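You operate a simulated robot arm through the tools that you are given. There is no shell and no other tool.

Carry out the task below with a simulated robot arm. There is one attempt and no reset: what you move stays moved.

JOB
Lock the pink bangle away in the jewel box.
Fine: shut the lid and turn the latch back.

Only the result counts: the job must be done as asked and must still hold three seconds after the hand-in. Knocking over, shifting, dropping, spilling or breaking anything else fails it. Lids that push on must go on centred and level and be pressed home; caps that screw on are set level and turned clockwise until they are tight.

ROBOT AND FRAMES
A 7-joint arm with a two-finger parallel gripper, fixed in place. Base frame: the origin is on the floor under the middle of its stand, x ahead of it, y to its left, z up; the work surface is at about z = 760. Lengths are in mm, angles in rad, forces in N, time in s.
With the tool pointing down near the work surface it reaches from about 300 to 700 mm from the base axis. Its first joint turns from -1.152 to 1.152 rad. Payload 1.57 kg.
The TCP is the grasp point between the finger pads, 30 mm short of the fingertips. In the tool frame z runs along the fingers and y along their closing line. Largest opening 110 mm; finger width 24, thickness 12; the body of the gripper, 48 by 112 mm, starts 78 mm behind the TCP.
Orientation is that of the tool frame in the base frame, as a unit quaternion [w, x, y, z]. With the fingers straight down and closing along the base's y, the tool's x points along the base's -x, its y along +y and its z along -z.

CONTROLS
- The arm moves only by the tool jog_arm. Its arguments are lists of equal length, an entry for each row: "slide": the shift along the base's x, y, z in mm, a list of three; "dr": the turn, a rotation vector about the base's x, y, z in rad, a list of three; "jaw": the closure, from 0 (fully open) to 1 (shut). In form: {"slide": [[x, y, z], ...], "dr": [[ax, ay, az], ...], "jaw": [jaw, ...]}. A call has 1 to 20 rows; each row shifts and turns the commanded pose from where the row before left it. Each row takes 0.2 s and may step no farther than 50 mm and 0.15 rad from the row before; otherwise, or with a gripper value out of range, the whole call is refused. Where a pose cannot be reached the arm comes as near as it can. A force on the tool above 40 N (or 10 N above the force at the start of the call, whichever is more), or a blocked arm, ends the call early, and 0.2 s more pass. The fingers move at their own pace (about 108 mm/s each) and stop on an object; they squeeze with about 27 N. The grip force told is the motor's: it shows also when the fingers shut on nothing. Time passes only in rows, and 0.2 s behind the last, so rows that do not move let the fingers close. The reply holds the time, the measured pose of the TCP, the force on the tool along the base axes, the opening and the grip force, in the units named above and with some noise, with the torque about the TCP (base axes, N m) and any sound that the robot's microphone picked up, and new pictures: "pictures" is both (left out), scene, wrist or none.
- Cameras (640 x 400 px; columns grow to the right, rows downward): "scene" is fixed at [159, -385.6, 1409.1]; the picture's right is [0.84, -0.55, 0.00], its down [-0.29, -0.44, -0.85] and it looks along [0.46, 0.71, -0.53] (base axes); focal length 325 px, centre (320, 200). "wrist" rides on the gripper at [70, 16, -141] in the tool frame; the picture's right is [-0.23, 0.97, 0.00], its down [-0.85, -0.20, -0.48] and it looks along [-0.47, -0.11, 0.88] (tool axes); focal length 222 px, centre (320, 200). There is no depth. A picture from a camera that has moved, and an enlarged one, comes with that camera's place and axes in the base frame and with its lens.
- enlarge(camera, box): a new picture of the part [left, top, right, bottom] of that camera's present view, enlarged. It takes no simulated time.
- job_done(): hands the job in; it is judged then, once.

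Places have to be worked out from the pictures, the camera data and where the tool is seen. Open the gripper and draw the arm clear of the work before you hand the job in, unless the task says otherwise.

The tools are called after ">>>" by a JSON object that holds its "op" and its "data". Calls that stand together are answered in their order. jog_arm: Moves the arm, as the interface text tells. Its arguments: {"type":"object","properties":{"slide":{"type":"array","items":{"type":"array","items":{"type":"number"}}},"dr":{"type":"array","items":{"type":"array","items":{"type":"number"}}},"jaw":{"type":"array","items":{"type":"number"}},"pictures":{"type":"string","enum":["both","scene","wrist","none"]}},"required":["slide","dr","jaw"]} The other tools are called the same way: enlarge (camera, box) takes an enlarged picture of a part of a camera's view; job_done () hands the job in.

At the start:

```text
time: 0.0
position: [445.1, 190.8, 1111.2]
ee_rot: [0.0, -0.001, 1.0, 0.0]
ft_force: [0.8, 0.2, 0.2]
ft_torque: [0.01, 0.02, -0.02]
gripper_width: 109.9
grip_force: 0.1
```

scene: 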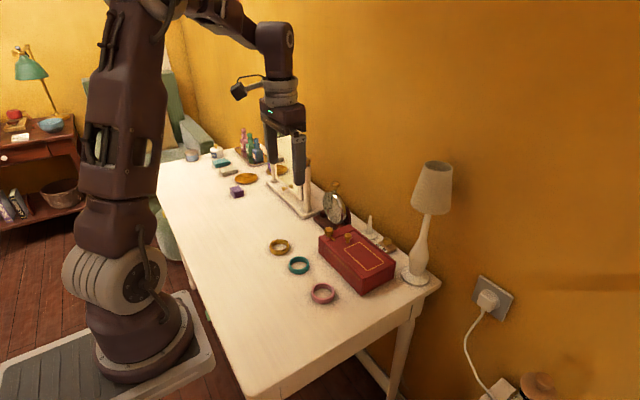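
wrist: 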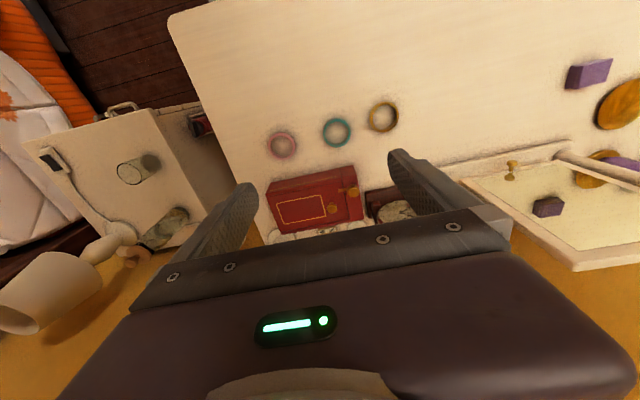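

I'll start by looking closely at the jewel box and the bangles in both cameras.

>>> {"op": "enlarge", "data": {"camera": "scene", "box": [250, 170, 450, 310]}}

>>> {"op": "enlarge", "data": {"camera": "wrist", "box": [240, 80, 440, 250]}}

```text
2.86 times, centred on (350, 240) of scene
camera zoom: at [159.0, -385.6, 1409.1], right [0.84, -0.55, 0.0], down [-0.29, -0.44, -0.85], along [0.46, 0.71, -0.53], focal length 927 px, centre (234, 86)
```

zoom: 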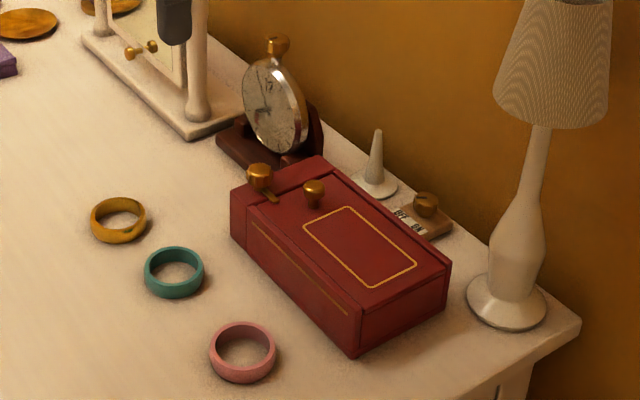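

```text
2.35 times, centred on (340, 165) of wrist
camera zoom: at [374.0, 206.6, 1252.3], right [0.23, 0.97, 0.0], down [0.85, -0.2, 0.48], along [0.47, -0.11, -0.88], focal length 523 px, centre (273, 282)
```

zoom: 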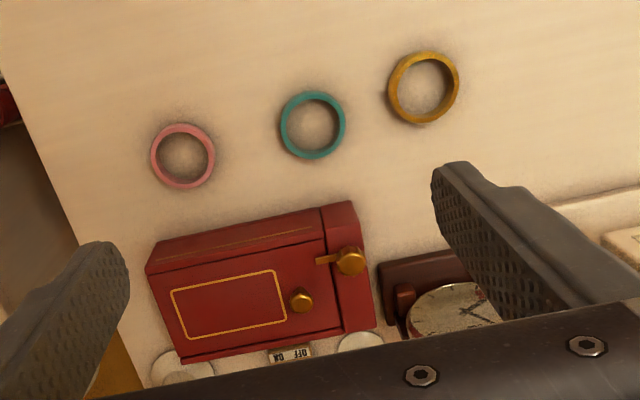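

The box sits at roughly x 565–679, y 40–236, with its top near z 818. A latch knob is at about (587, 225), its bar lying over the lid edge, and a lid knob is at about (619, 178). The pink bangle is near (479, 93). I'll move the tool to a closer viewpoint, well above everything.

>>> {"op": "jog_arm", "data": {"slide": [[15, -5, -30], [15, -5, -30], [15, -5, -30], [5, -5, -20], [0, 0, 0]], "dr": [[0, 0, 0], [0, 0, 0], [0, 0, 0], [0, 0, 0], [0, 0, 0]], "jaw": [0, 0, 0, 0, 0], "pictures": "both"}}

```text
time: 1.2
position: [494.8, 172.3, 999.5]
ee_rot: [-0.001, -0.001, 1.0, 0.0]
ft_force: [0.6, -0.5, -0.2]
ft_torque: [-0.02, 0.0, 0.05]
gripper_width: 110.0
grip_force: 0.1
camera wrist: at [424.4, 187.2, 1140.7], right [0.23, 0.97, 0.0], down [0.85, -0.2, 0.48], along [0.47, -0.11, -0.88], focal length 222 px, centre (320, 200)
```

scene: 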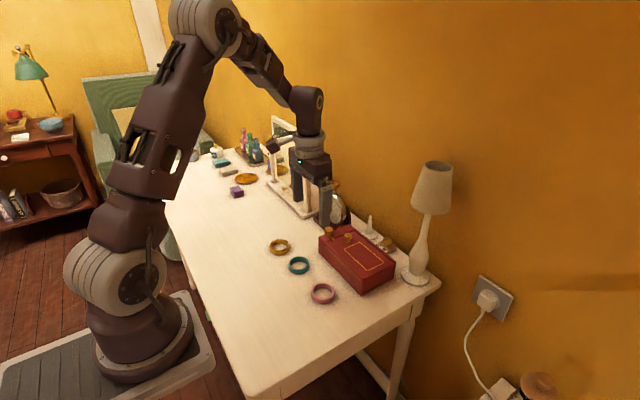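
wrist: 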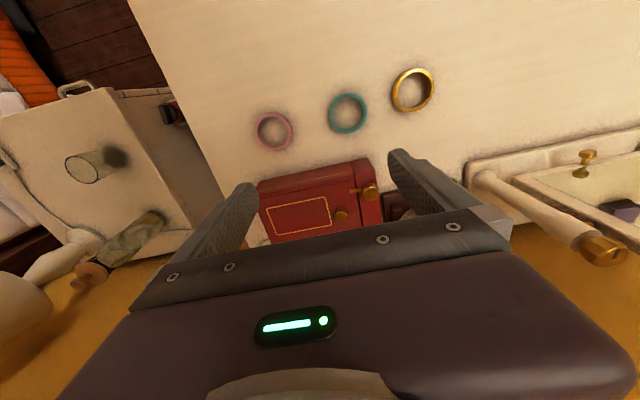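

>>> {"op": "enlarge", "data": {"camera": "wrist", "box": [245, 140, 405, 250]}}

>>> {"op": "enlarge", "data": {"camera": "scene", "box": [305, 210, 405, 300]}}

```text
3.64 times, centred on (325, 195) of wrist
camera zoom: at [424.4, 187.2, 1140.7], right [0.23, 0.97, 0.0], down [0.85, -0.2, 0.48], along [0.47, -0.11, -0.88], focal length 808 px, centre (302, 218)
```

zoom: 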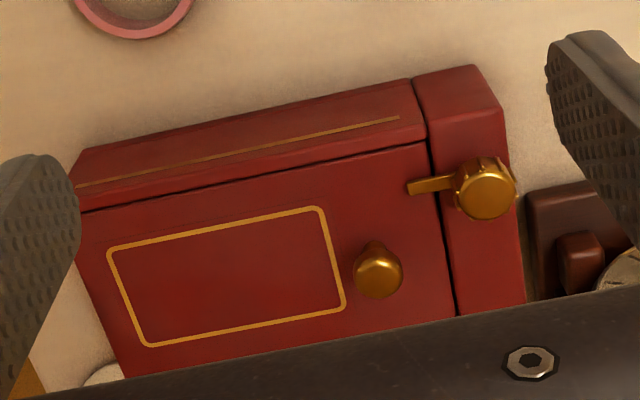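

```text
4.44 times, centred on (355, 255) of scene
camera zoom: at [159.0, -385.6, 1409.1], right [0.84, -0.55, 0.0], down [-0.29, -0.44, -0.85], along [0.46, 0.71, -0.53], focal length 1443 px, centre (164, -44)
```

zoom: 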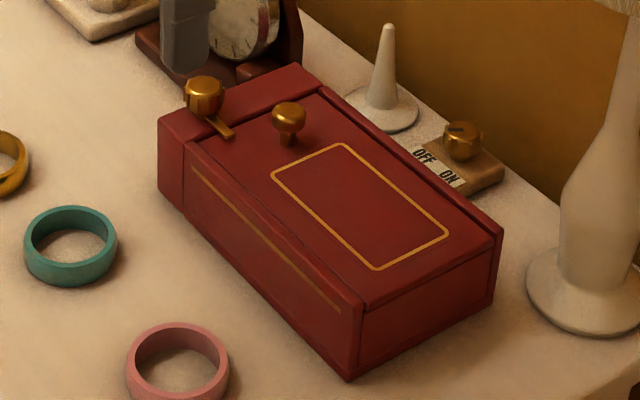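

The lid lies between two side walls, with the +y end strip carrying a knurled latch knob, and the latch bar points along -y over the lid. It looks like a sliding lid. I'll move above the latch knob at about (587, 227), yawing -90° so the fingers close along x and clear the bar.

>>> {"op": "jog_arm", "data": {"slide": [[8.4, 5, -5], [8.4, 5, -5], [8.4, 5, -5], [8.4, 5, -5], [8.4, 5, -5], [8.4, 5, -5], [8.4, 5, -5], [8.4, 5, -5], [8.4, 5, -5], [8.4, 5, -5], [8.0, 5, -5], [0, 0, 0]], "dr": [[0, 0, -0.1428], [0, 0, -0.1428], [0, 0, -0.1428], [0, 0, -0.1428], [0, 0, -0.1428], [0, 0, -0.1428], [0, 0, -0.1428], [0, 0, -0.1428], [0, 0, -0.1428], [0, 0, -0.1428], [0, 0, -0.1428], [0, 0, 0]], "jaw": [0.4, 0.4, 0.4, 0.4, 0.4, 0.4, 0.4, 0.4, 0.4, 0.4, 0.4, 0.4], "pictures": "both"}}

```text
time: 3.8
position: [586.8, 226.5, 943.7]
ee_rot: [0.0, 0.708, 0.707, 0.0]
ft_force: [-0.8, -0.2, 0.9]
ft_torque: [0.03, 0.03, 0.01]
gripper_width: 66.1
grip_force: 0.0
camera wrist: at [602.4, 295.0, 1085.9], right [0.97, -0.23, 0.0], down [-0.2, -0.85, 0.48], along [-0.11, -0.47, -0.88], focal length 222 px, centre (320, 200)
```

scene: 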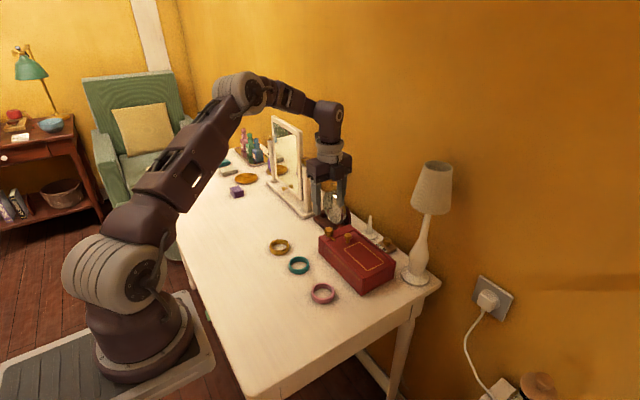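
wrist: 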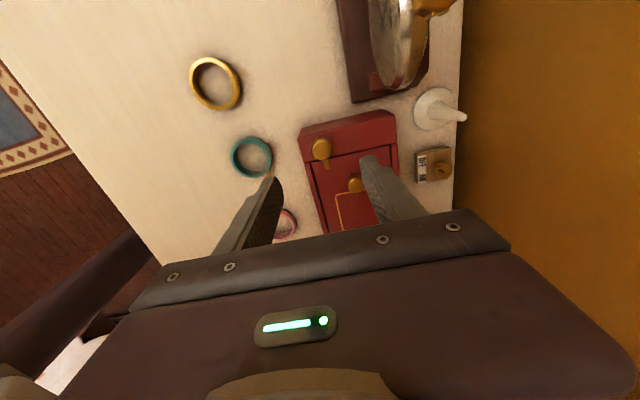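

The latch knob sits nearly on the tool axis. I'll enlarge to centre it precisely.

>>> {"op": "enlarge", "data": {"camera": "wrist", "box": [270, 100, 410, 200]}}

>>> {"op": "enlarge", "data": {"camera": "scene", "box": [300, 150, 380, 250]}}

```text
4.00 times, centred on (340, 150) of wrist
camera zoom: at [602.4, 295.0, 1085.9], right [0.97, -0.23, 0.0], down [-0.2, -0.85, 0.48], along [-0.11, -0.47, -0.88], focal length 888 px, centre (240, 400)
```

zoom: 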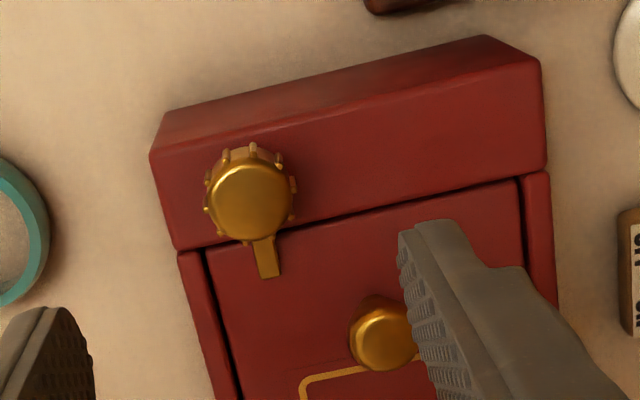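

```text
4.00 times, centred on (340, 200) of scene
camera zoom: at [159.0, -385.6, 1409.1], right [0.84, -0.55, 0.0], down [-0.29, -0.44, -0.85], along [0.46, 0.71, -0.53], focal length 1298 px, centre (240, 200)
```

zoom: 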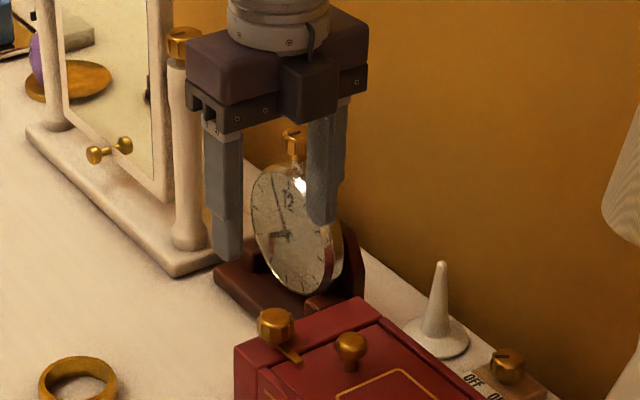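

The knob appears about 3 mm toward +x and 4 mm toward +y of the tool axis. I'll shift that way and descend until the fingertips are just above the knob top, then recheck.

>>> {"op": "jog_arm", "data": {"slide": [[3, 4, -10], [0, 0, -15], [0, 0, -15], [0, 0, -15], [0, 0, 0], [0, 0, 0]], "dr": [[0, 0, 0], [0, 0, 0], [0, 0, 0], [0, 0, 0], [0, 0, 0], [0, 0, 0]], "jaw": [0.5, 0.5, 0.5, 0.5, 0.5, 0.5], "pictures": "both"}}

>>> {"op": "enlarge", "data": {"camera": "wrist", "box": [250, 110, 410, 210]}}

>>> {"op": "enlarge", "data": {"camera": "scene", "box": [300, 150, 380, 250]}}

```text
time: 5.2
position: [590.7, 229.0, 890.4]
ee_rot: [0.0, 0.707, 0.707, 0.0]
ft_force: [-0.8, 0.9, -0.2]
ft_torque: [-0.05, 0.0, 0.0]
gripper_width: 55.0
grip_force: 0.1
camera wrist: at [606.2, 298.9, 1031.4], right [0.97, -0.23, 0.0], down [-0.2, -0.85, 0.48], along [-0.11, -0.47, -0.88], focal length 222 px, centre (320, 200)
```

scene: 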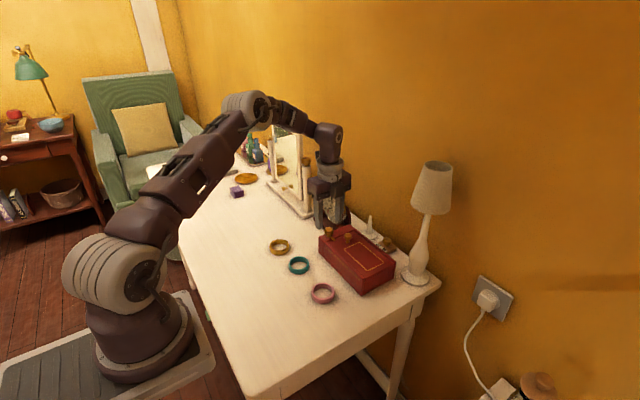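
wrist: 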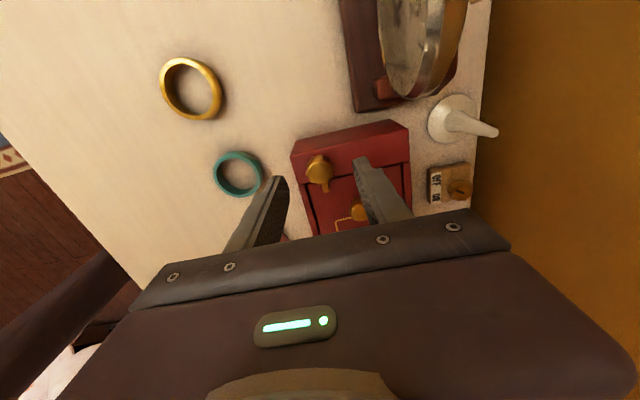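

```text
4.00 times, centred on (330, 160) of wrist
camera zoom: at [606.2, 298.9, 1031.4], right [0.97, -0.23, 0.0], down [-0.2, -0.85, 0.48], along [-0.11, -0.47, -0.88], focal length 888 px, centre (280, 360)
```

zoom: 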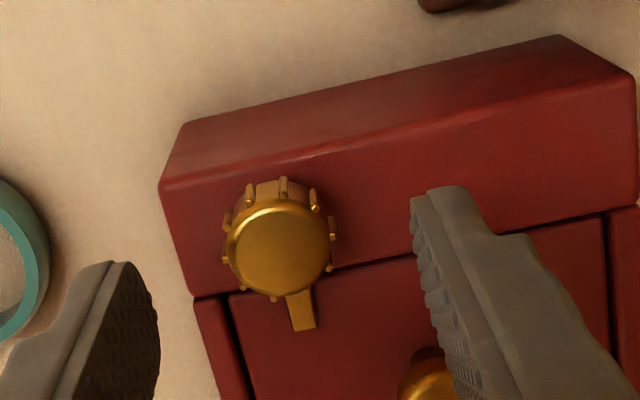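

```text
4.00 times, centred on (340, 200) of scene
camera zoom: at [159.0, -385.6, 1409.1], right [0.84, -0.55, 0.0], down [-0.29, -0.44, -0.85], along [0.46, 0.71, -0.53], focal length 1298 px, centre (240, 200)
```

zoom: 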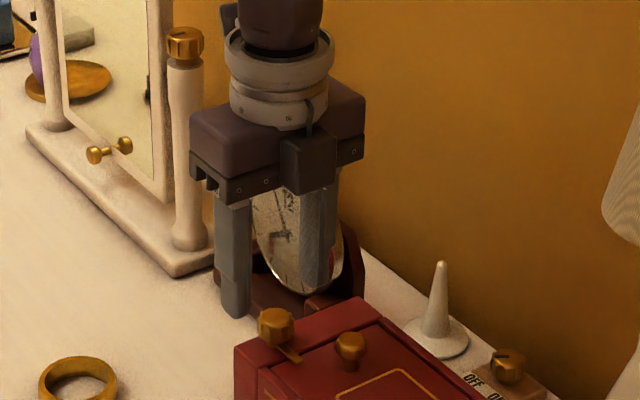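

The knob is now within about 1 mm of the tool axis, and its head runs from about z 825 to 841. I'll descend 31 mm with the fingers straddling it and then check before closing.

>>> {"op": "jog_arm", "data": {"slide": [[-0.8, -0.3, -8], [0, 0, -8], [0, 0, -8], [0, 0, -7], [0, 0, 0], [0, 0, 0]], "dr": [[0, 0, 0], [0, 0, 0], [0, 0, 0], [0, 0, 0], [0, 0, 0], [0, 0, 0]], "jaw": [0.55, 0.55, 0.6, 0.65, 0.65, 0.65], "pictures": "both"}}

>>> {"op": "enlarge", "data": {"camera": "wrist", "box": [250, 130, 390, 230]}}

>>> {"op": "enlarge", "data": {"camera": "scene", "box": [300, 190, 360, 265]}}

```text
time: 6.6
position: [589.4, 228.4, 859.6]
ee_rot: [0.0, 0.707, 0.707, 0.001]
ft_force: [0.4, 0.3, -0.1]
ft_torque: [-0.02, -0.02, 0.04]
gripper_width: 38.5
grip_force: 0.2
camera wrist: at [604.5, 298.1, 1001.4], right [0.97, -0.23, 0.0], down [-0.2, -0.85, 0.48], along [-0.11, -0.47, -0.88], focal length 222 px, centre (320, 200)
```

scene: 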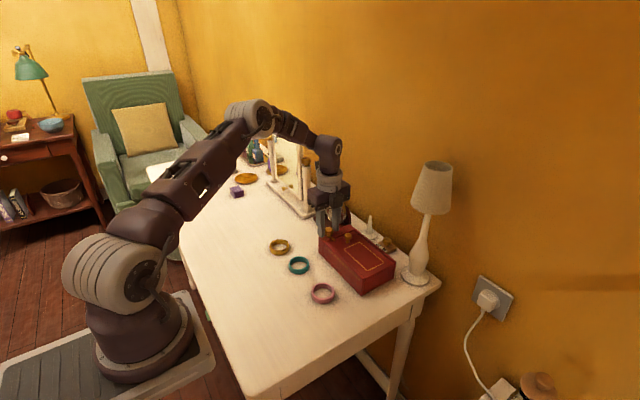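
wrist: 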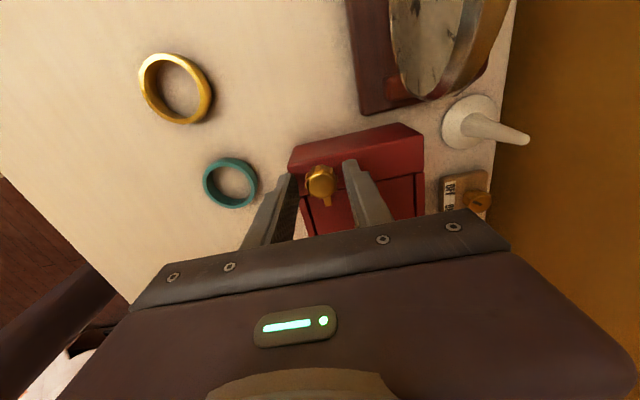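

```text
4.00 times, centred on (320, 180) of wrist
camera zoom: at [604.5, 298.1, 1001.4], right [0.97, -0.23, 0.0], down [-0.2, -0.85, 0.48], along [-0.11, -0.47, -0.88], focal length 888 px, centre (320, 280)
```

zoom: 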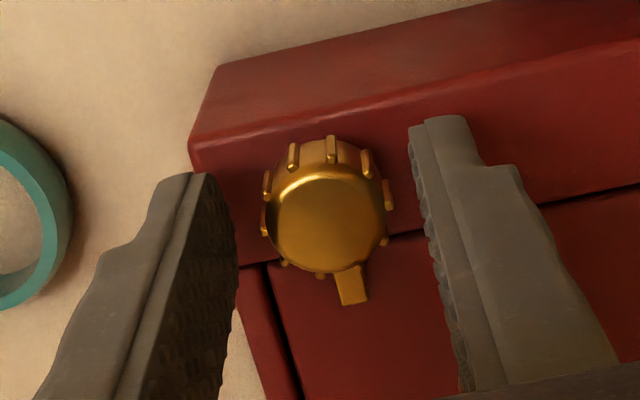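

```text
5.33 times, centred on (330, 228) of scene
camera zoom: at [159.0, -385.6, 1409.1], right [0.84, -0.55, 0.0], down [-0.29, -0.44, -0.85], along [0.46, 0.71, -0.53], focal length 1731 px, centre (267, 53)
```

zoom: 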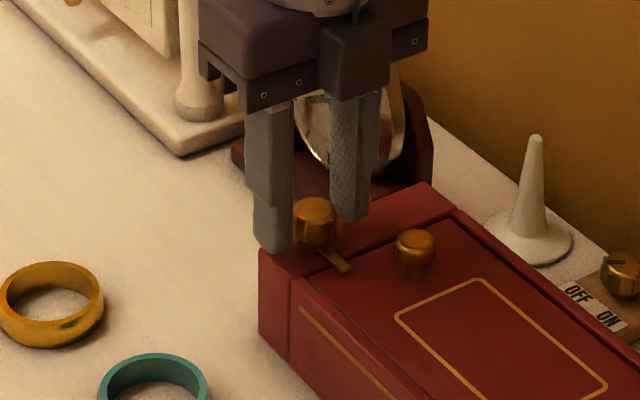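

The fingers straddle the knob and are centred in the closing direction. I'll nudge 1 mm in -y and close on the knob in steps.

>>> {"op": "jog_arm", "data": {"slide": [[0, -1, -1], [0, 0, 0], [0, 0, 0], [0, 0, 0], [0, 0, 0]], "dr": [[0, 0, 0], [0, 0, 0], [0, 0, 0], [0, 0, 0], [0, 0, 0]], "jaw": [0.7, 0.73, 0.76, 0.8, 0.85], "pictures": "both"}}

>>> {"op": "enlarge", "data": {"camera": "wrist", "box": [250, 130, 390, 230]}}

```text
time: 7.8
position: [590.5, 227.8, 859.2]
ee_rot: [0.0, 0.707, 0.707, 0.0]
ft_force: [11.5, 1.0, -3.5]
ft_torque: [0.04, 0.02, 0.0]
gripper_width: 25.8
grip_force: 36.7
camera wrist: at [605.1, 297.1, 1000.5], right [0.97, -0.23, 0.0], down [-0.2, -0.86, 0.48], along [-0.11, -0.47, -0.88], focal length 222 px, centre (320, 200)
```

scene: 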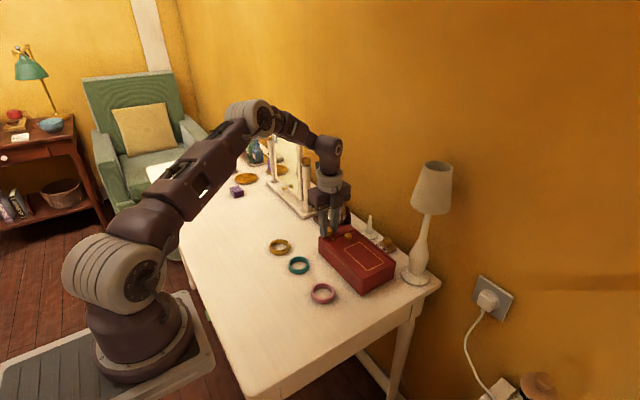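
wrist: 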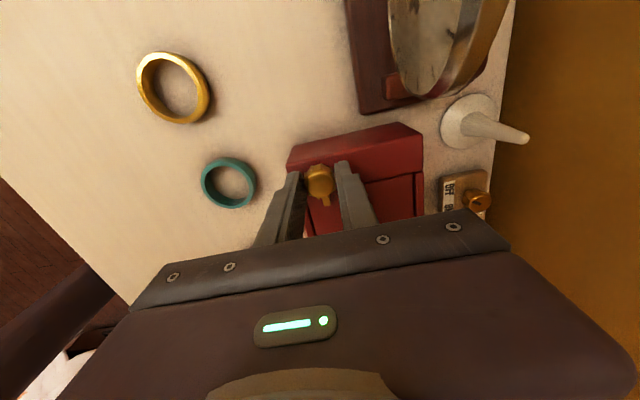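

```text
4.00 times, centred on (320, 180) of wrist
camera zoom: at [605.1, 297.1, 1000.5], right [0.97, -0.23, 0.0], down [-0.2, -0.86, 0.48], along [-0.11, -0.47, -0.88], focal length 888 px, centre (320, 280)
```

zoom: 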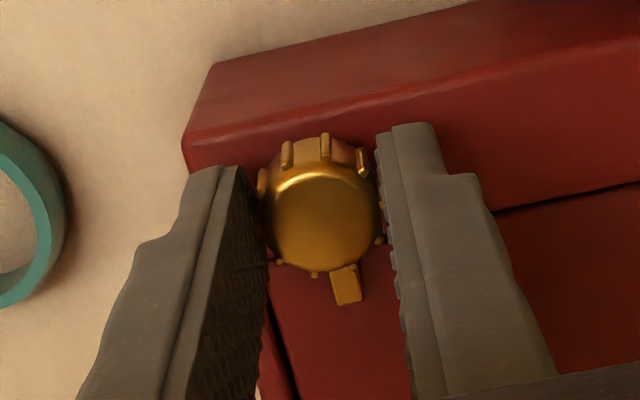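

The knob is gripped at 25.8 mm with an 11 N side force in +x. I'll ease the command by +1 mm and test a small counter-clockwise turn.

>>> {"op": "jog_arm", "data": {"slide": [[1.2, 0, 0], [0, 0, 0], [0, 0, 0], [0, 0, 0]], "dr": [[0, 0, 0], [0, 0, 0.07], [0, 0, 0.07], [0, 0, 0]], "jaw": [0.9, 0.9, 0.9, 0.9], "pictures": "wrist"}}

>>> {"op": "enlarge", "data": {"camera": "wrist", "box": [250, 130, 390, 230]}}

```text
time: 8.8
position: [589.1, 228.0, 859.5]
ee_rot: [-0.001, 0.656, 0.755, -0.001]
ft_force: [-2.0, -4.9, 5.1]
ft_torque: [0.08, -0.19, -0.01]
gripper_width: 25.9
grip_force: 36.7
camera wrist: at [595.5, 298.8, 1000.4], right [1.0, -0.09, 0.0], down [-0.08, -0.87, 0.48], along [-0.04, -0.48, -0.88], focal length 222 px, centre (320, 200)
```

wrist: 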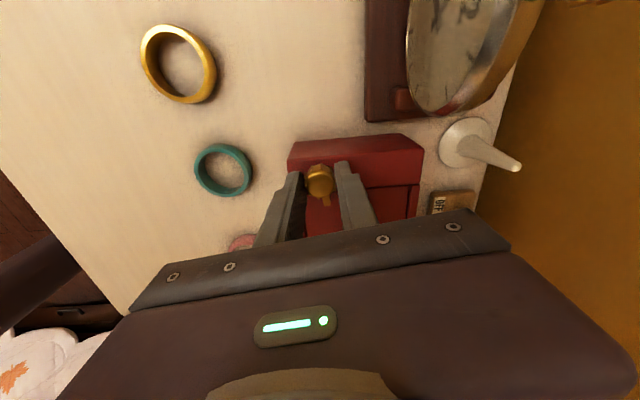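

```text
4.00 times, centred on (320, 180) of wrist
camera zoom: at [595.5, 298.8, 1000.4], right [1.0, -0.09, 0.0], down [-0.08, -0.87, 0.48], along [-0.04, -0.48, -0.88], focal length 888 px, centre (320, 280)
```

zoom: 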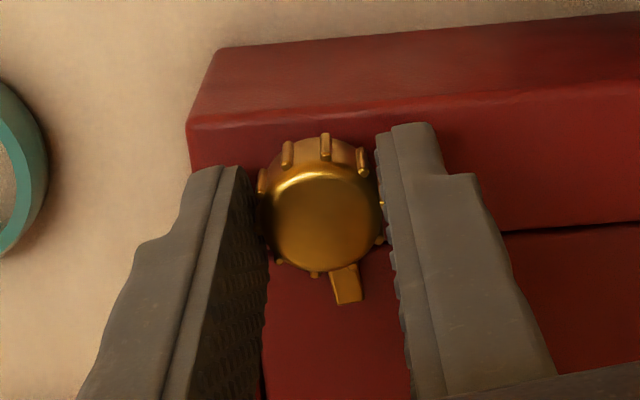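

The knob turns with the gripper at almost no torque, so counter-clockwise works. I'll continue turning about 0.7 rad and check again.

>>> {"op": "jog_arm", "data": {"slide": [[0, 0, 0], [0, 0, 0], [0, 0, 0], [0, 0, 0], [0, 0, 0], [0, 0, 0], [0, 0, 0], [0, 0, 0]], "dr": [[0, 0, 0.1], [0, 0, 0.1], [0, 0, 0.1], [0, 0, 0.1], [0, 0, 0.1], [0, 0, 0.1], [0, 0, 0.1], [0, 0, 0]], "jaw": [0.9, 0.9, 0.9, 0.9, 0.9, 0.9, 0.9, 0.9], "pictures": "both"}}

>>> {"op": "enlarge", "data": {"camera": "wrist", "box": [250, 130, 390, 230]}}

>>> {"op": "enlarge", "data": {"camera": "scene", "box": [300, 190, 400, 300]}}

```text
time: 10.6
position: [590.2, 227.7, 859.5]
ee_rot: [-0.001, 0.357, 0.934, 0.0]
ft_force: [-7.1, -16.4, 8.6]
ft_torque: [-0.84, -0.34, 0.0]
gripper_width: 25.6
grip_force: 37.3
camera wrist: at [547.8, 286.2, 1000.3], right [0.82, 0.57, 0.0], down [0.5, -0.72, 0.48], along [0.27, -0.39, -0.88], focal length 222 px, centre (320, 200)
```

scene: 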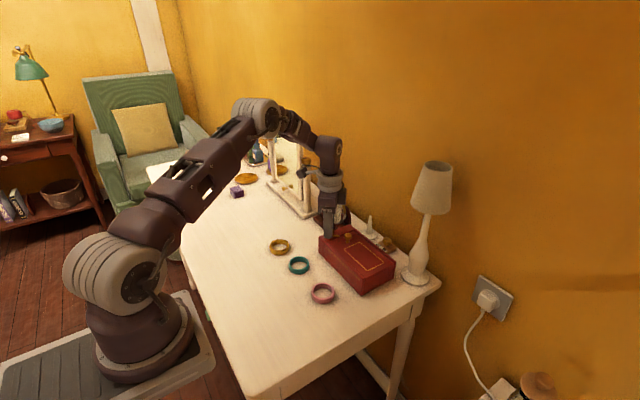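
wrist: 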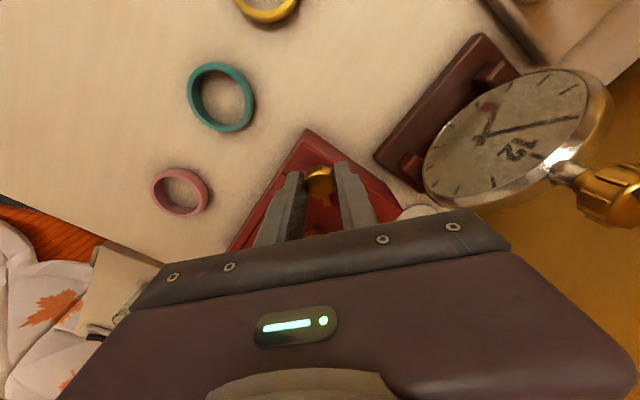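

```text
4.00 times, centred on (320, 180) of wrist
camera zoom: at [547.8, 286.2, 1000.3], right [0.82, 0.57, 0.0], down [0.5, -0.72, 0.48], along [0.27, -0.39, -0.88], focal length 888 px, centre (320, 280)
```

zoom: 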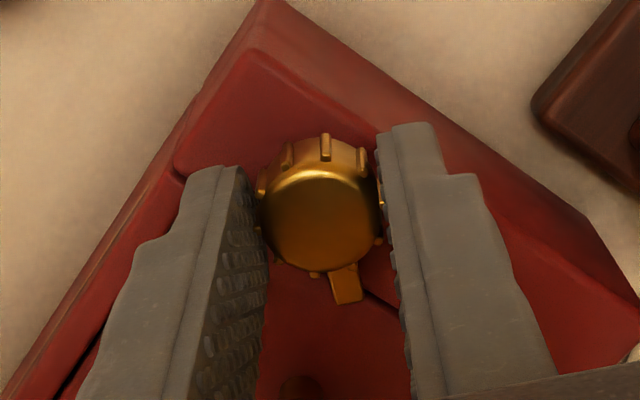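

```text
3.64 times, centred on (350, 245) of scene
camera zoom: at [158.6, -386.0, 1409.0], right [0.84, -0.55, 0.0], down [-0.29, -0.44, -0.85], along [0.47, 0.71, -0.53], focal length 1180 px, centre (211, 36)
```

zoom: 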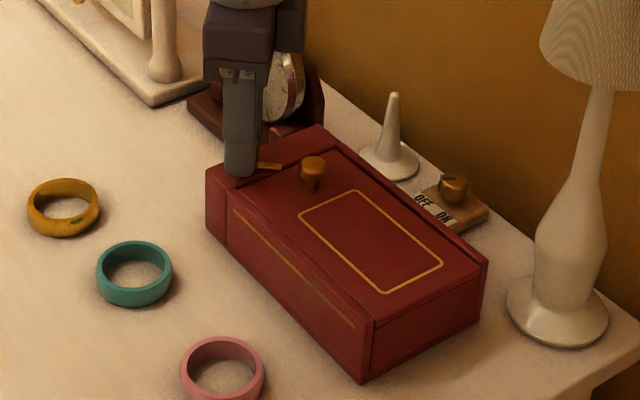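

The bar has turned about 48° with the knob and the box hasn't moved. A side force of about (-7, -16) N has built up, so I'll ease the command to relieve it and finish the turn to 90°.

>>> {"op": "jog_arm", "data": {"slide": [[-0.6, -1.4, 0], [0, 0, 0], [0, 0, 0], [0, 0, 0], [0, 0, 0], [0, 0, 0], [0, 0, 0], [0, 0, 0], [0, 0, 0]], "dr": [[0, 0, 0], [0, 0, 0.1], [0, 0, 0.1], [0, 0, 0.1], [0, 0, 0.1], [0, 0, 0.1], [0, 0, 0.1], [0, 0, 0.12], [0, 0, 0]], "jaw": [0.9, 0.9, 0.9, 0.9, 0.9, 0.9, 0.9, 0.9, 0.9], "pictures": "both"}}

>>> {"op": "enlarge", "data": {"camera": "wrist", "box": [250, 130, 390, 230]}}

>>> {"op": "enlarge", "data": {"camera": "scene", "box": [300, 190, 400, 300]}}

```text
time: 12.6
position: [590.9, 229.0, 859.3]
ee_rot: [0.0, 0.004, 1.0, 0.0]
ft_force: [0.8, -4.4, -0.8]
ft_torque: [-0.15, -0.93, 0.03]
gripper_width: 25.5
grip_force: 37.3
camera wrist: at [519.3, 244.1, 1000.3], right [0.24, 0.97, 0.0], down [0.85, -0.21, 0.48], along [0.46, -0.11, -0.88], focal length 222 px, centre (320, 200)
```

scene: 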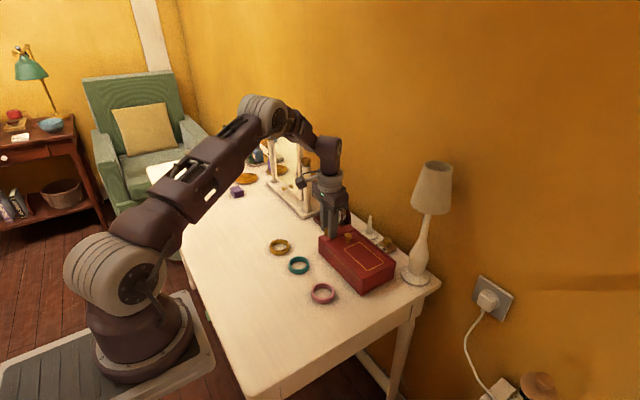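
wrist: 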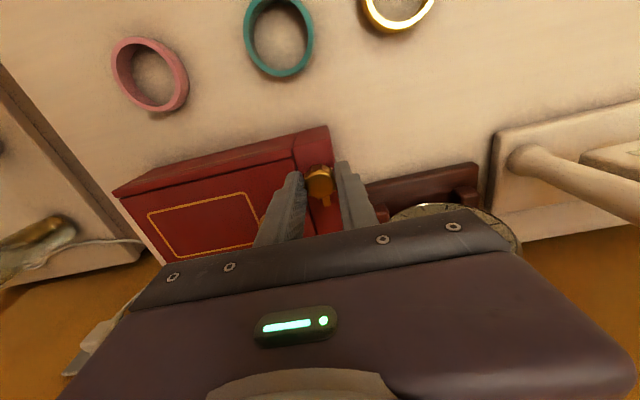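

```text
4.00 times, centred on (320, 180) of wrist
camera zoom: at [519.3, 244.1, 1000.3], right [0.24, 0.97, 0.0], down [0.85, -0.21, 0.48], along [0.46, -0.11, -0.88], focal length 888 px, centre (320, 280)
```

zoom: 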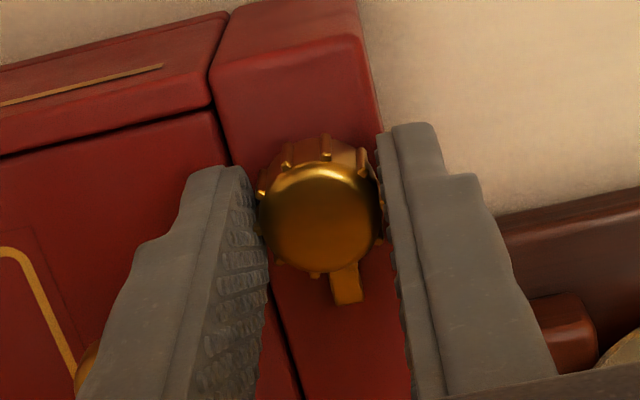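

```text
3.64 times, centred on (350, 245) of scene
camera zoom: at [159.0, -385.7, 1409.1], right [0.84, -0.55, 0.0], down [-0.29, -0.44, -0.85], along [0.46, 0.71, -0.53], focal length 1180 px, centre (211, 36)
```

zoom: 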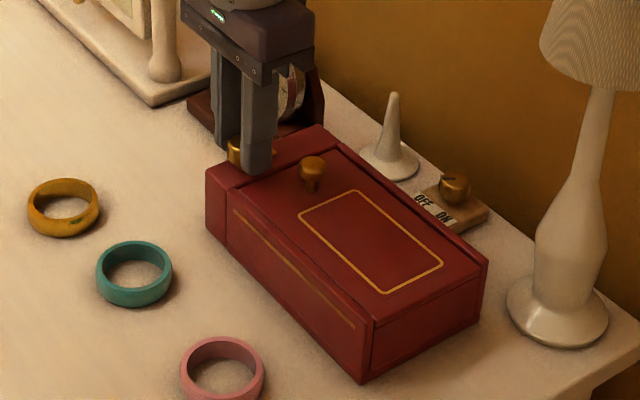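

The latch bar now points along +x over the end strip, clear of the lid. I'll release the latch knob and rise straight up.

>>> {"op": "jog_arm", "data": {"slide": [[0, 0, 0], [0, 0, 0], [0, 0, 0], [0, 0, 15], [0, 0, 20], [0, 0, 20], [0, 0, 15], [0, 0, 0]], "dr": [[0, 0, 0], [0, 0, 0], [0, 0, 0], [0, 0, 0], [0, 0, 0], [0, 0, 0], [0, 0, 0], [0, 0, 0]], "jaw": [0.75, 0.7, 0.65, 0.65, 0.65, 0.65, 0.55, 0.55], "pictures": "both"}}

>>> {"op": "enlarge", "data": {"camera": "wrist", "box": [230, 100, 390, 220]}}

>>> {"op": "enlarge", "data": {"camera": "scene", "box": [300, 190, 400, 300]}}

```text
time: 14.4
position: [589.8, 227.9, 930.5]
ee_rot: [-0.001, 0.005, 1.0, 0.0]
ft_force: [-0.2, -0.3, -0.6]
ft_torque: [0.04, -0.01, 0.02]
gripper_width: 49.5
grip_force: 0.0
camera wrist: at [518.8, 244.8, 1070.8], right [0.24, 0.97, 0.0], down [0.85, -0.21, 0.48], along [0.46, -0.11, -0.88], focal length 222 px, centre (320, 200)
```

scene: 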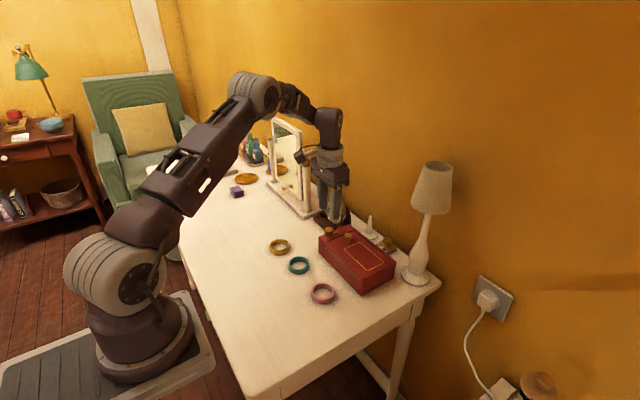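
wrist: 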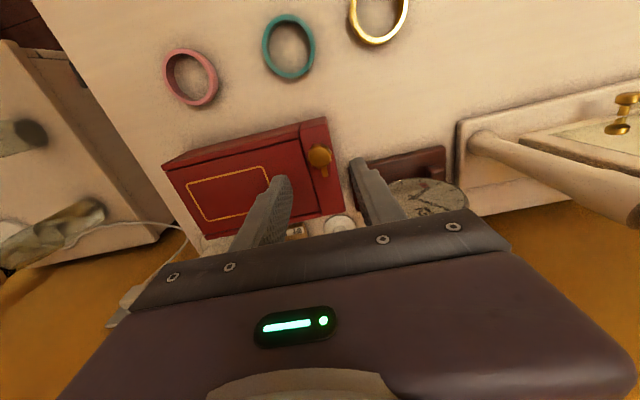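

```text
3.33 times, centred on (310, 160) of wrist
camera zoom: at [518.8, 244.8, 1070.8], right [0.24, 0.97, 0.0], down [0.85, -0.21, 0.48], along [0.46, -0.11, -0.88], focal length 740 px, centre (353, 333)
```

zoom: 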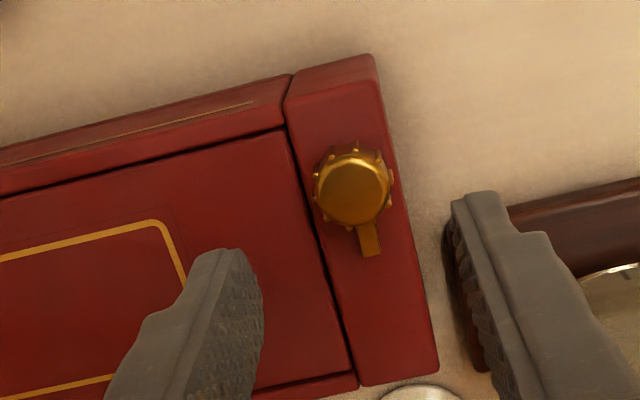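

```text
3.64 times, centred on (350, 245) of scene
camera zoom: at [159.0, -385.6, 1409.1], right [0.84, -0.55, 0.0], down [-0.29, -0.44, -0.85], along [0.46, 0.71, -0.53], focal length 1180 px, centre (211, 36)
```

zoom: 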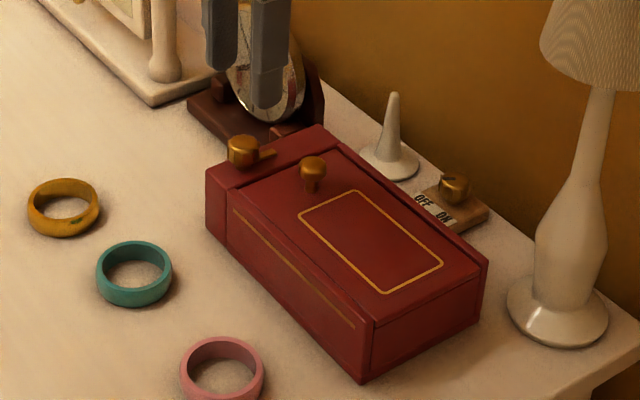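

The latch bar is parked along the strip. Next I'll hover over the lid knob at about (620, 178), keeping the fingers closing along y.

>>> {"op": "jog_arm", "data": {"slide": [[10, -17, -5], [10, -17, -10], [10, -16, -10], [0, 0, 0]], "dr": [[0, 0, 0], [0, 0, 0], [0, 0, 0], [0, 0, 0]], "jaw": [0.5, 0.5, 0.5, 0.5], "pictures": "both"}}

>>> {"op": "enlarge", "data": {"camera": "wrist", "box": [240, 110, 400, 220]}}

>>> {"op": "enlarge", "data": {"camera": "scene", "box": [300, 190, 400, 300]}}

```text
time: 15.4
position: [620.1, 176.1, 904.1]
ee_rot: [-0.001, 0.006, 1.0, 0.0]
ft_force: [0.0, 0.6, -0.7]
ft_torque: [0.01, -0.03, 0.0]
gripper_width: 54.8
grip_force: 0.2
camera wrist: at [549.4, 192.9, 1044.3], right [0.24, 0.97, 0.0], down [0.85, -0.21, 0.48], along [0.46, -0.11, -0.88], focal length 222 px, centre (320, 200)
```

scene: 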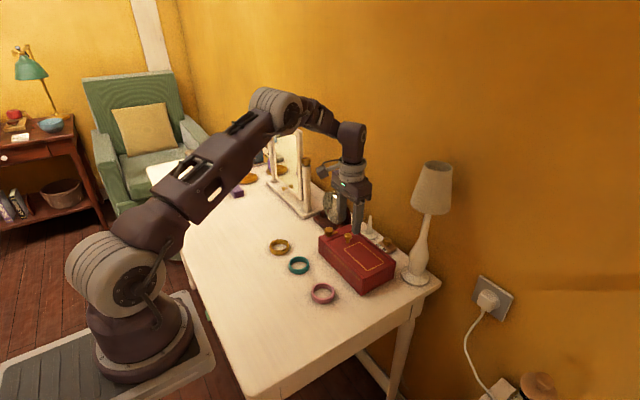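
wrist: 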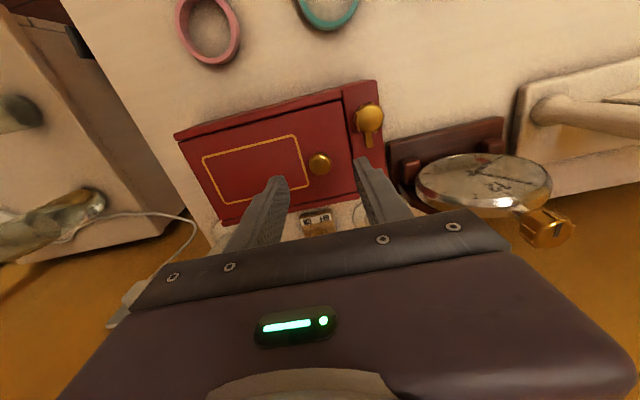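

```text
3.64 times, centred on (320, 165) of wrist
camera zoom: at [549.4, 192.9, 1044.3], right [0.24, 0.97, 0.0], down [0.85, -0.21, 0.48], along [0.46, -0.11, -0.88], focal length 808 px, centre (320, 327)
```

zoom: 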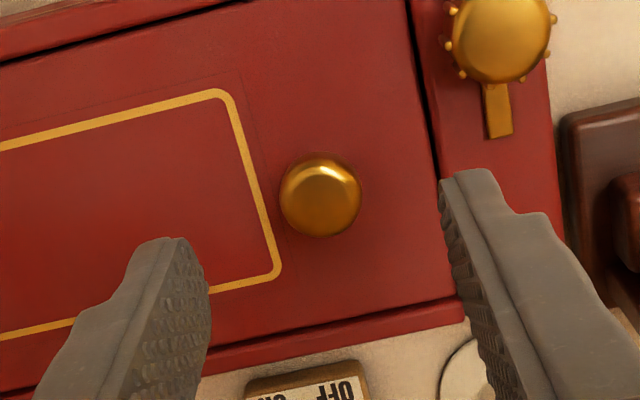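

```text
3.64 times, centred on (350, 245) of scene
camera zoom: at [159.0, -385.6, 1409.1], right [0.84, -0.55, 0.0], down [-0.29, -0.44, -0.85], along [0.47, 0.71, -0.53], focal length 1180 px, centre (211, 36)
```

zoom: 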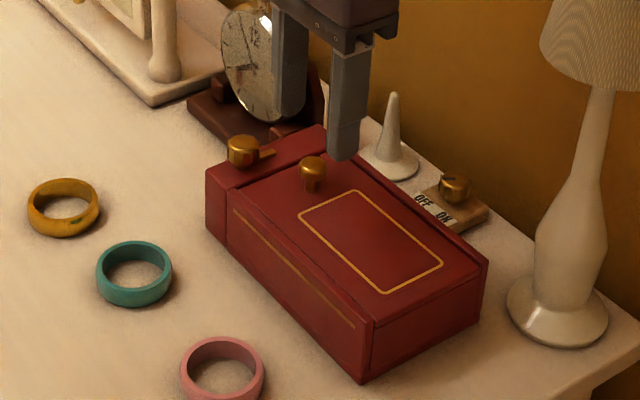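

The lid knob is about 21 mm across and within 1 mm of the tool axis. I'll descend to TCP z of about 858 and close on it in steps.

>>> {"op": "jog_arm", "data": {"slide": [[-1, -0.4, -10], [0, 0, -12], [0, 0, -12], [0, 0, -12], [0, 0, 0], [0, 0, 0], [0, 0, 0], [0, 0, 0], [0, 0, 0]], "dr": [[0, 0, 0], [0, 0, 0], [0, 0, 0], [0, 0, 0], [0, 0, 0], [0, 0, 0], [0, 0, 0], [0, 0, 0], [0, 0, 0]], "jaw": [0.55, 0.6, 0.65, 0.7, 0.72, 0.76, 0.79, 0.82, 0.84], "pictures": "both"}}

>>> {"op": "enlarge", "data": {"camera": "wrist", "box": [250, 130, 390, 230]}}

>>> {"op": "enlarge", "data": {"camera": "scene", "box": [300, 190, 400, 300]}}

```text
time: 17.4
position: [618.9, 175.7, 859.1]
ee_rot: [0.0, 0.005, 1.0, 0.0]
ft_force: [1.1, 0.0, -1.9]
ft_torque: [-0.03, -0.07, -0.03]
gripper_width: 21.1
grip_force: 34.1
camera wrist: at [548.8, 192.2, 1000.2], right [0.24, 0.97, 0.0], down [0.85, -0.21, 0.48], along [0.46, -0.11, -0.88], focal length 222 px, centre (320, 200)
```

scene: 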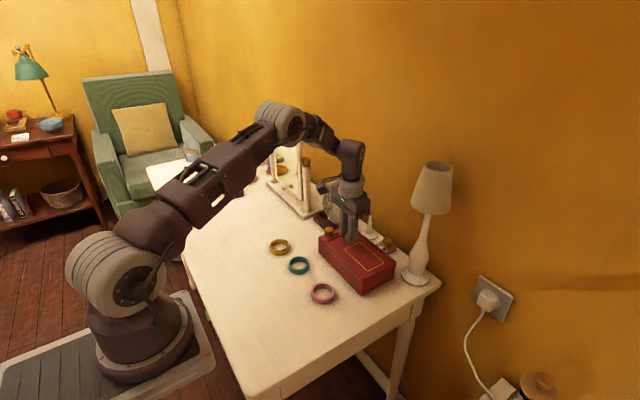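
wrist: 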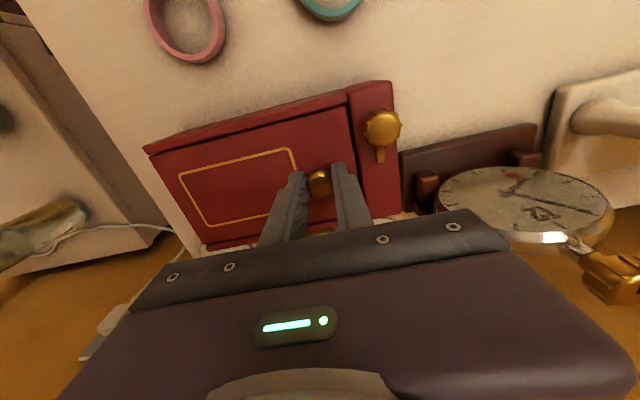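

```text
4.00 times, centred on (320, 180) of wrist
camera zoom: at [548.8, 192.2, 1000.2], right [0.24, 0.97, 0.0], down [0.85, -0.21, 0.48], along [0.46, -0.11, -0.88], focal length 888 px, centre (320, 280)
```

zoom: 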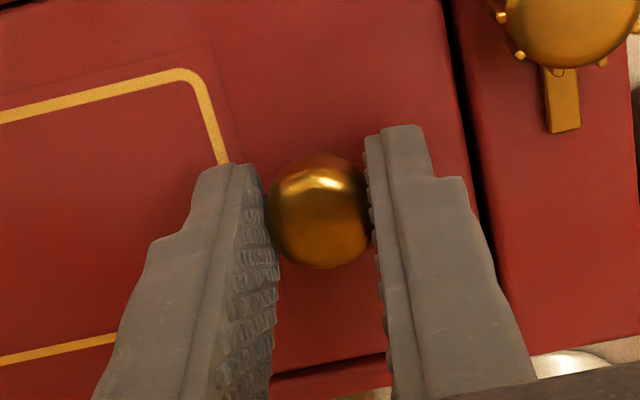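

```text
3.64 times, centred on (350, 245) of scene
camera zoom: at [159.0, -385.6, 1409.1], right [0.84, -0.55, 0.0], down [-0.29, -0.44, -0.85], along [0.46, 0.71, -0.53], focal length 1180 px, centre (211, 36)
```

zoom: 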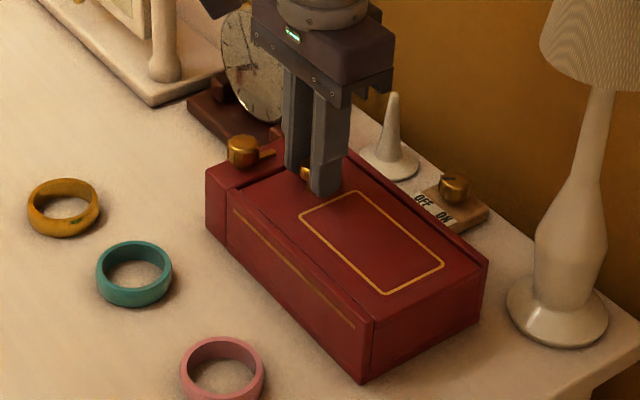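

The lid knob is gripped and centred with almost no side force. I'll test the slide with a small 3 mm pull in -y.

>>> {"op": "jog_arm", "data": {"slide": [[0, -1, 0], [0, -1, 0], [0, -1, 0], [0, 0, 0]], "dr": [[0, 0, 0], [0, 0, 0], [0, 0, 0], [0, 0, 0]], "jaw": [0.88, 0.88, 0.88, 0.88], "pictures": "wrist"}}

>>> {"op": "enlarge", "data": {"camera": "wrist", "box": [250, 130, 390, 230]}}

```text
time: 18.4
position: [620.7, 172.7, 858.7]
ee_rot: [0.001, 0.005, 1.0, 0.0]
ft_force: [1.1, -0.2, 16.4]
ft_torque: [0.0, 0.02, -0.01]
gripper_width: 21.1
grip_force: 34.6
camera wrist: at [548.4, 189.1, 1000.0], right [0.24, 0.97, 0.0], down [0.85, -0.21, 0.48], along [0.47, -0.11, -0.88], focal length 222 px, centre (320, 200)
```

wrist: 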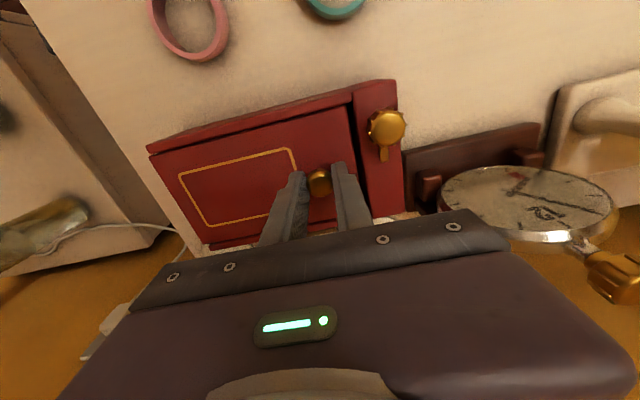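

```text
4.00 times, centred on (320, 180) of wrist
camera zoom: at [548.4, 189.1, 1000.0], right [0.24, 0.97, 0.0], down [0.85, -0.21, 0.48], along [0.47, -0.11, -0.88], focal length 888 px, centre (320, 280)
```

zoom: 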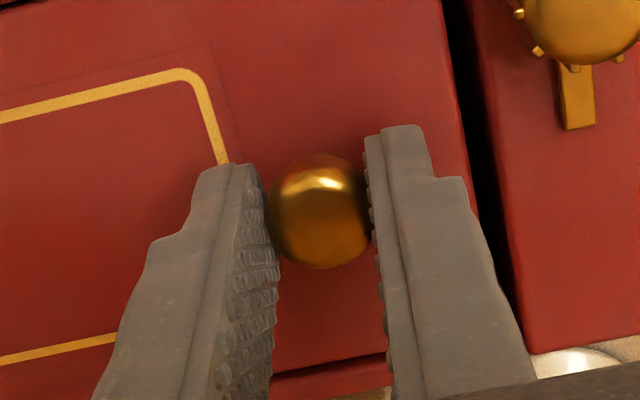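

The lid slides freely, with a gap opening at the strip. I'll keep pulling in -y to 60 mm total, easing up slightly in z to relieve the 16 N vertical force.

>>> {"op": "jog_arm", "data": {"slide": [[0, 0, 0.8], [0, -5, 0], [0, -7, 0], [0, -8, 0], [0, -8, 0], [0, -8, 0], [0, -8, 0], [0, -7, 0], [0, -6, 0], [0, 0, 0]], "dr": [[0, 0, 0], [0, 0, 0], [0, 0, 0], [0, 0, 0], [0, 0, 0], [0, 0, 0], [0, 0, 0], [0, 0, 0], [0, 0, 0], [0, 0, 0]], "jaw": [0.88, 0.88, 0.88, 0.88, 0.88, 0.88, 0.88, 0.88, 0.88, 0.88], "pictures": "both"}}

>>> {"op": "enlarge", "data": {"camera": "wrist", "box": [230, 100, 430, 230]}}

>>> {"op": "enlarge", "data": {"camera": "scene", "box": [300, 190, 420, 310]}}

```text
time: 20.6
position: [619.4, 116.4, 859.5]
ee_rot: [0.002, 0.005, 1.0, 0.001]
ft_force: [11.6, -0.1, 0.3]
ft_torque: [0.04, -0.28, 0.0]
gripper_width: 21.0
grip_force: 34.8
camera wrist: at [548.5, 133.0, 1000.1], right [0.24, 0.97, 0.0], down [0.85, -0.21, 0.48], along [0.47, -0.11, -0.88], focal length 222 px, centre (320, 200)
```

scene: 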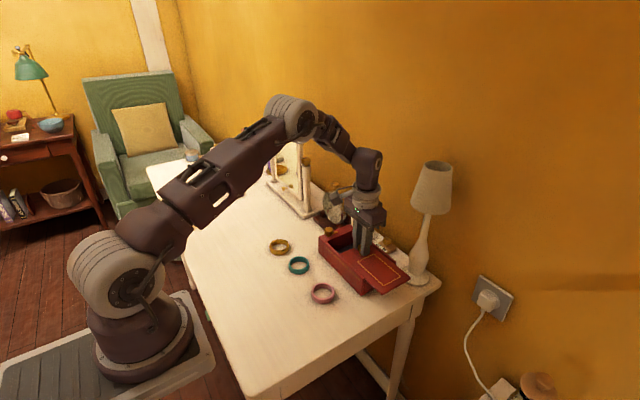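
wrist: 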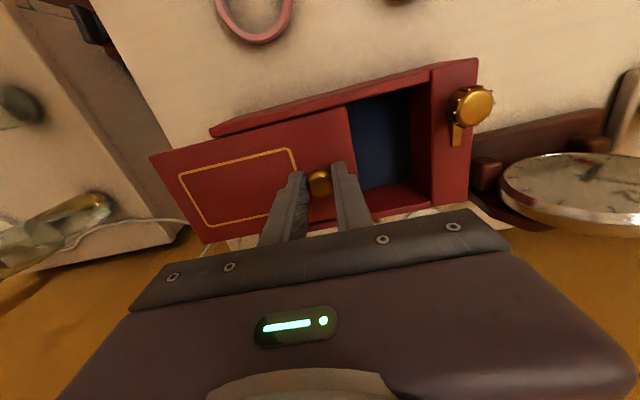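

```text
3.08 times, centred on (330, 165) of wrist
camera zoom: at [548.5, 133.0, 1000.1], right [0.24, 0.97, 0.0], down [0.85, -0.21, 0.48], along [0.47, -0.11, -0.88], focal length 684 px, centre (289, 308)
```

zoom: 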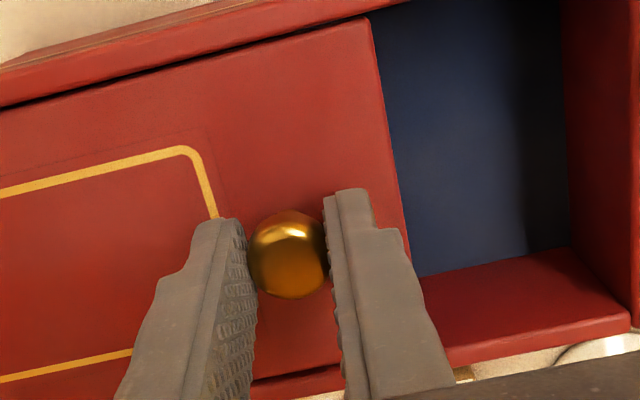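

```text
3.33 times, centred on (360, 250) of scene
camera zoom: at [159.2, -385.6, 1409.1], right [0.84, -0.55, 0.0], down [-0.29, -0.44, -0.85], along [0.46, 0.71, -0.53], focal length 1082 px, centre (187, 33)
```

zoom: 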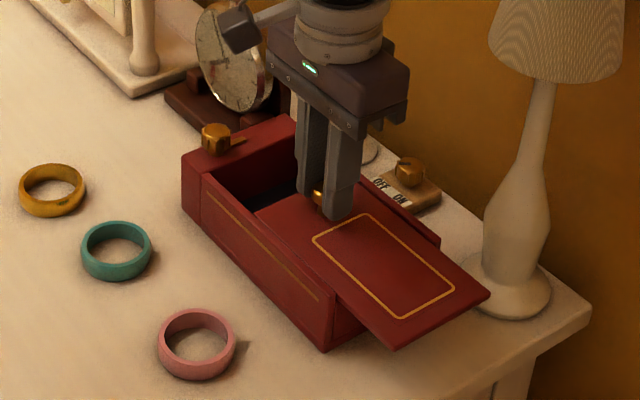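

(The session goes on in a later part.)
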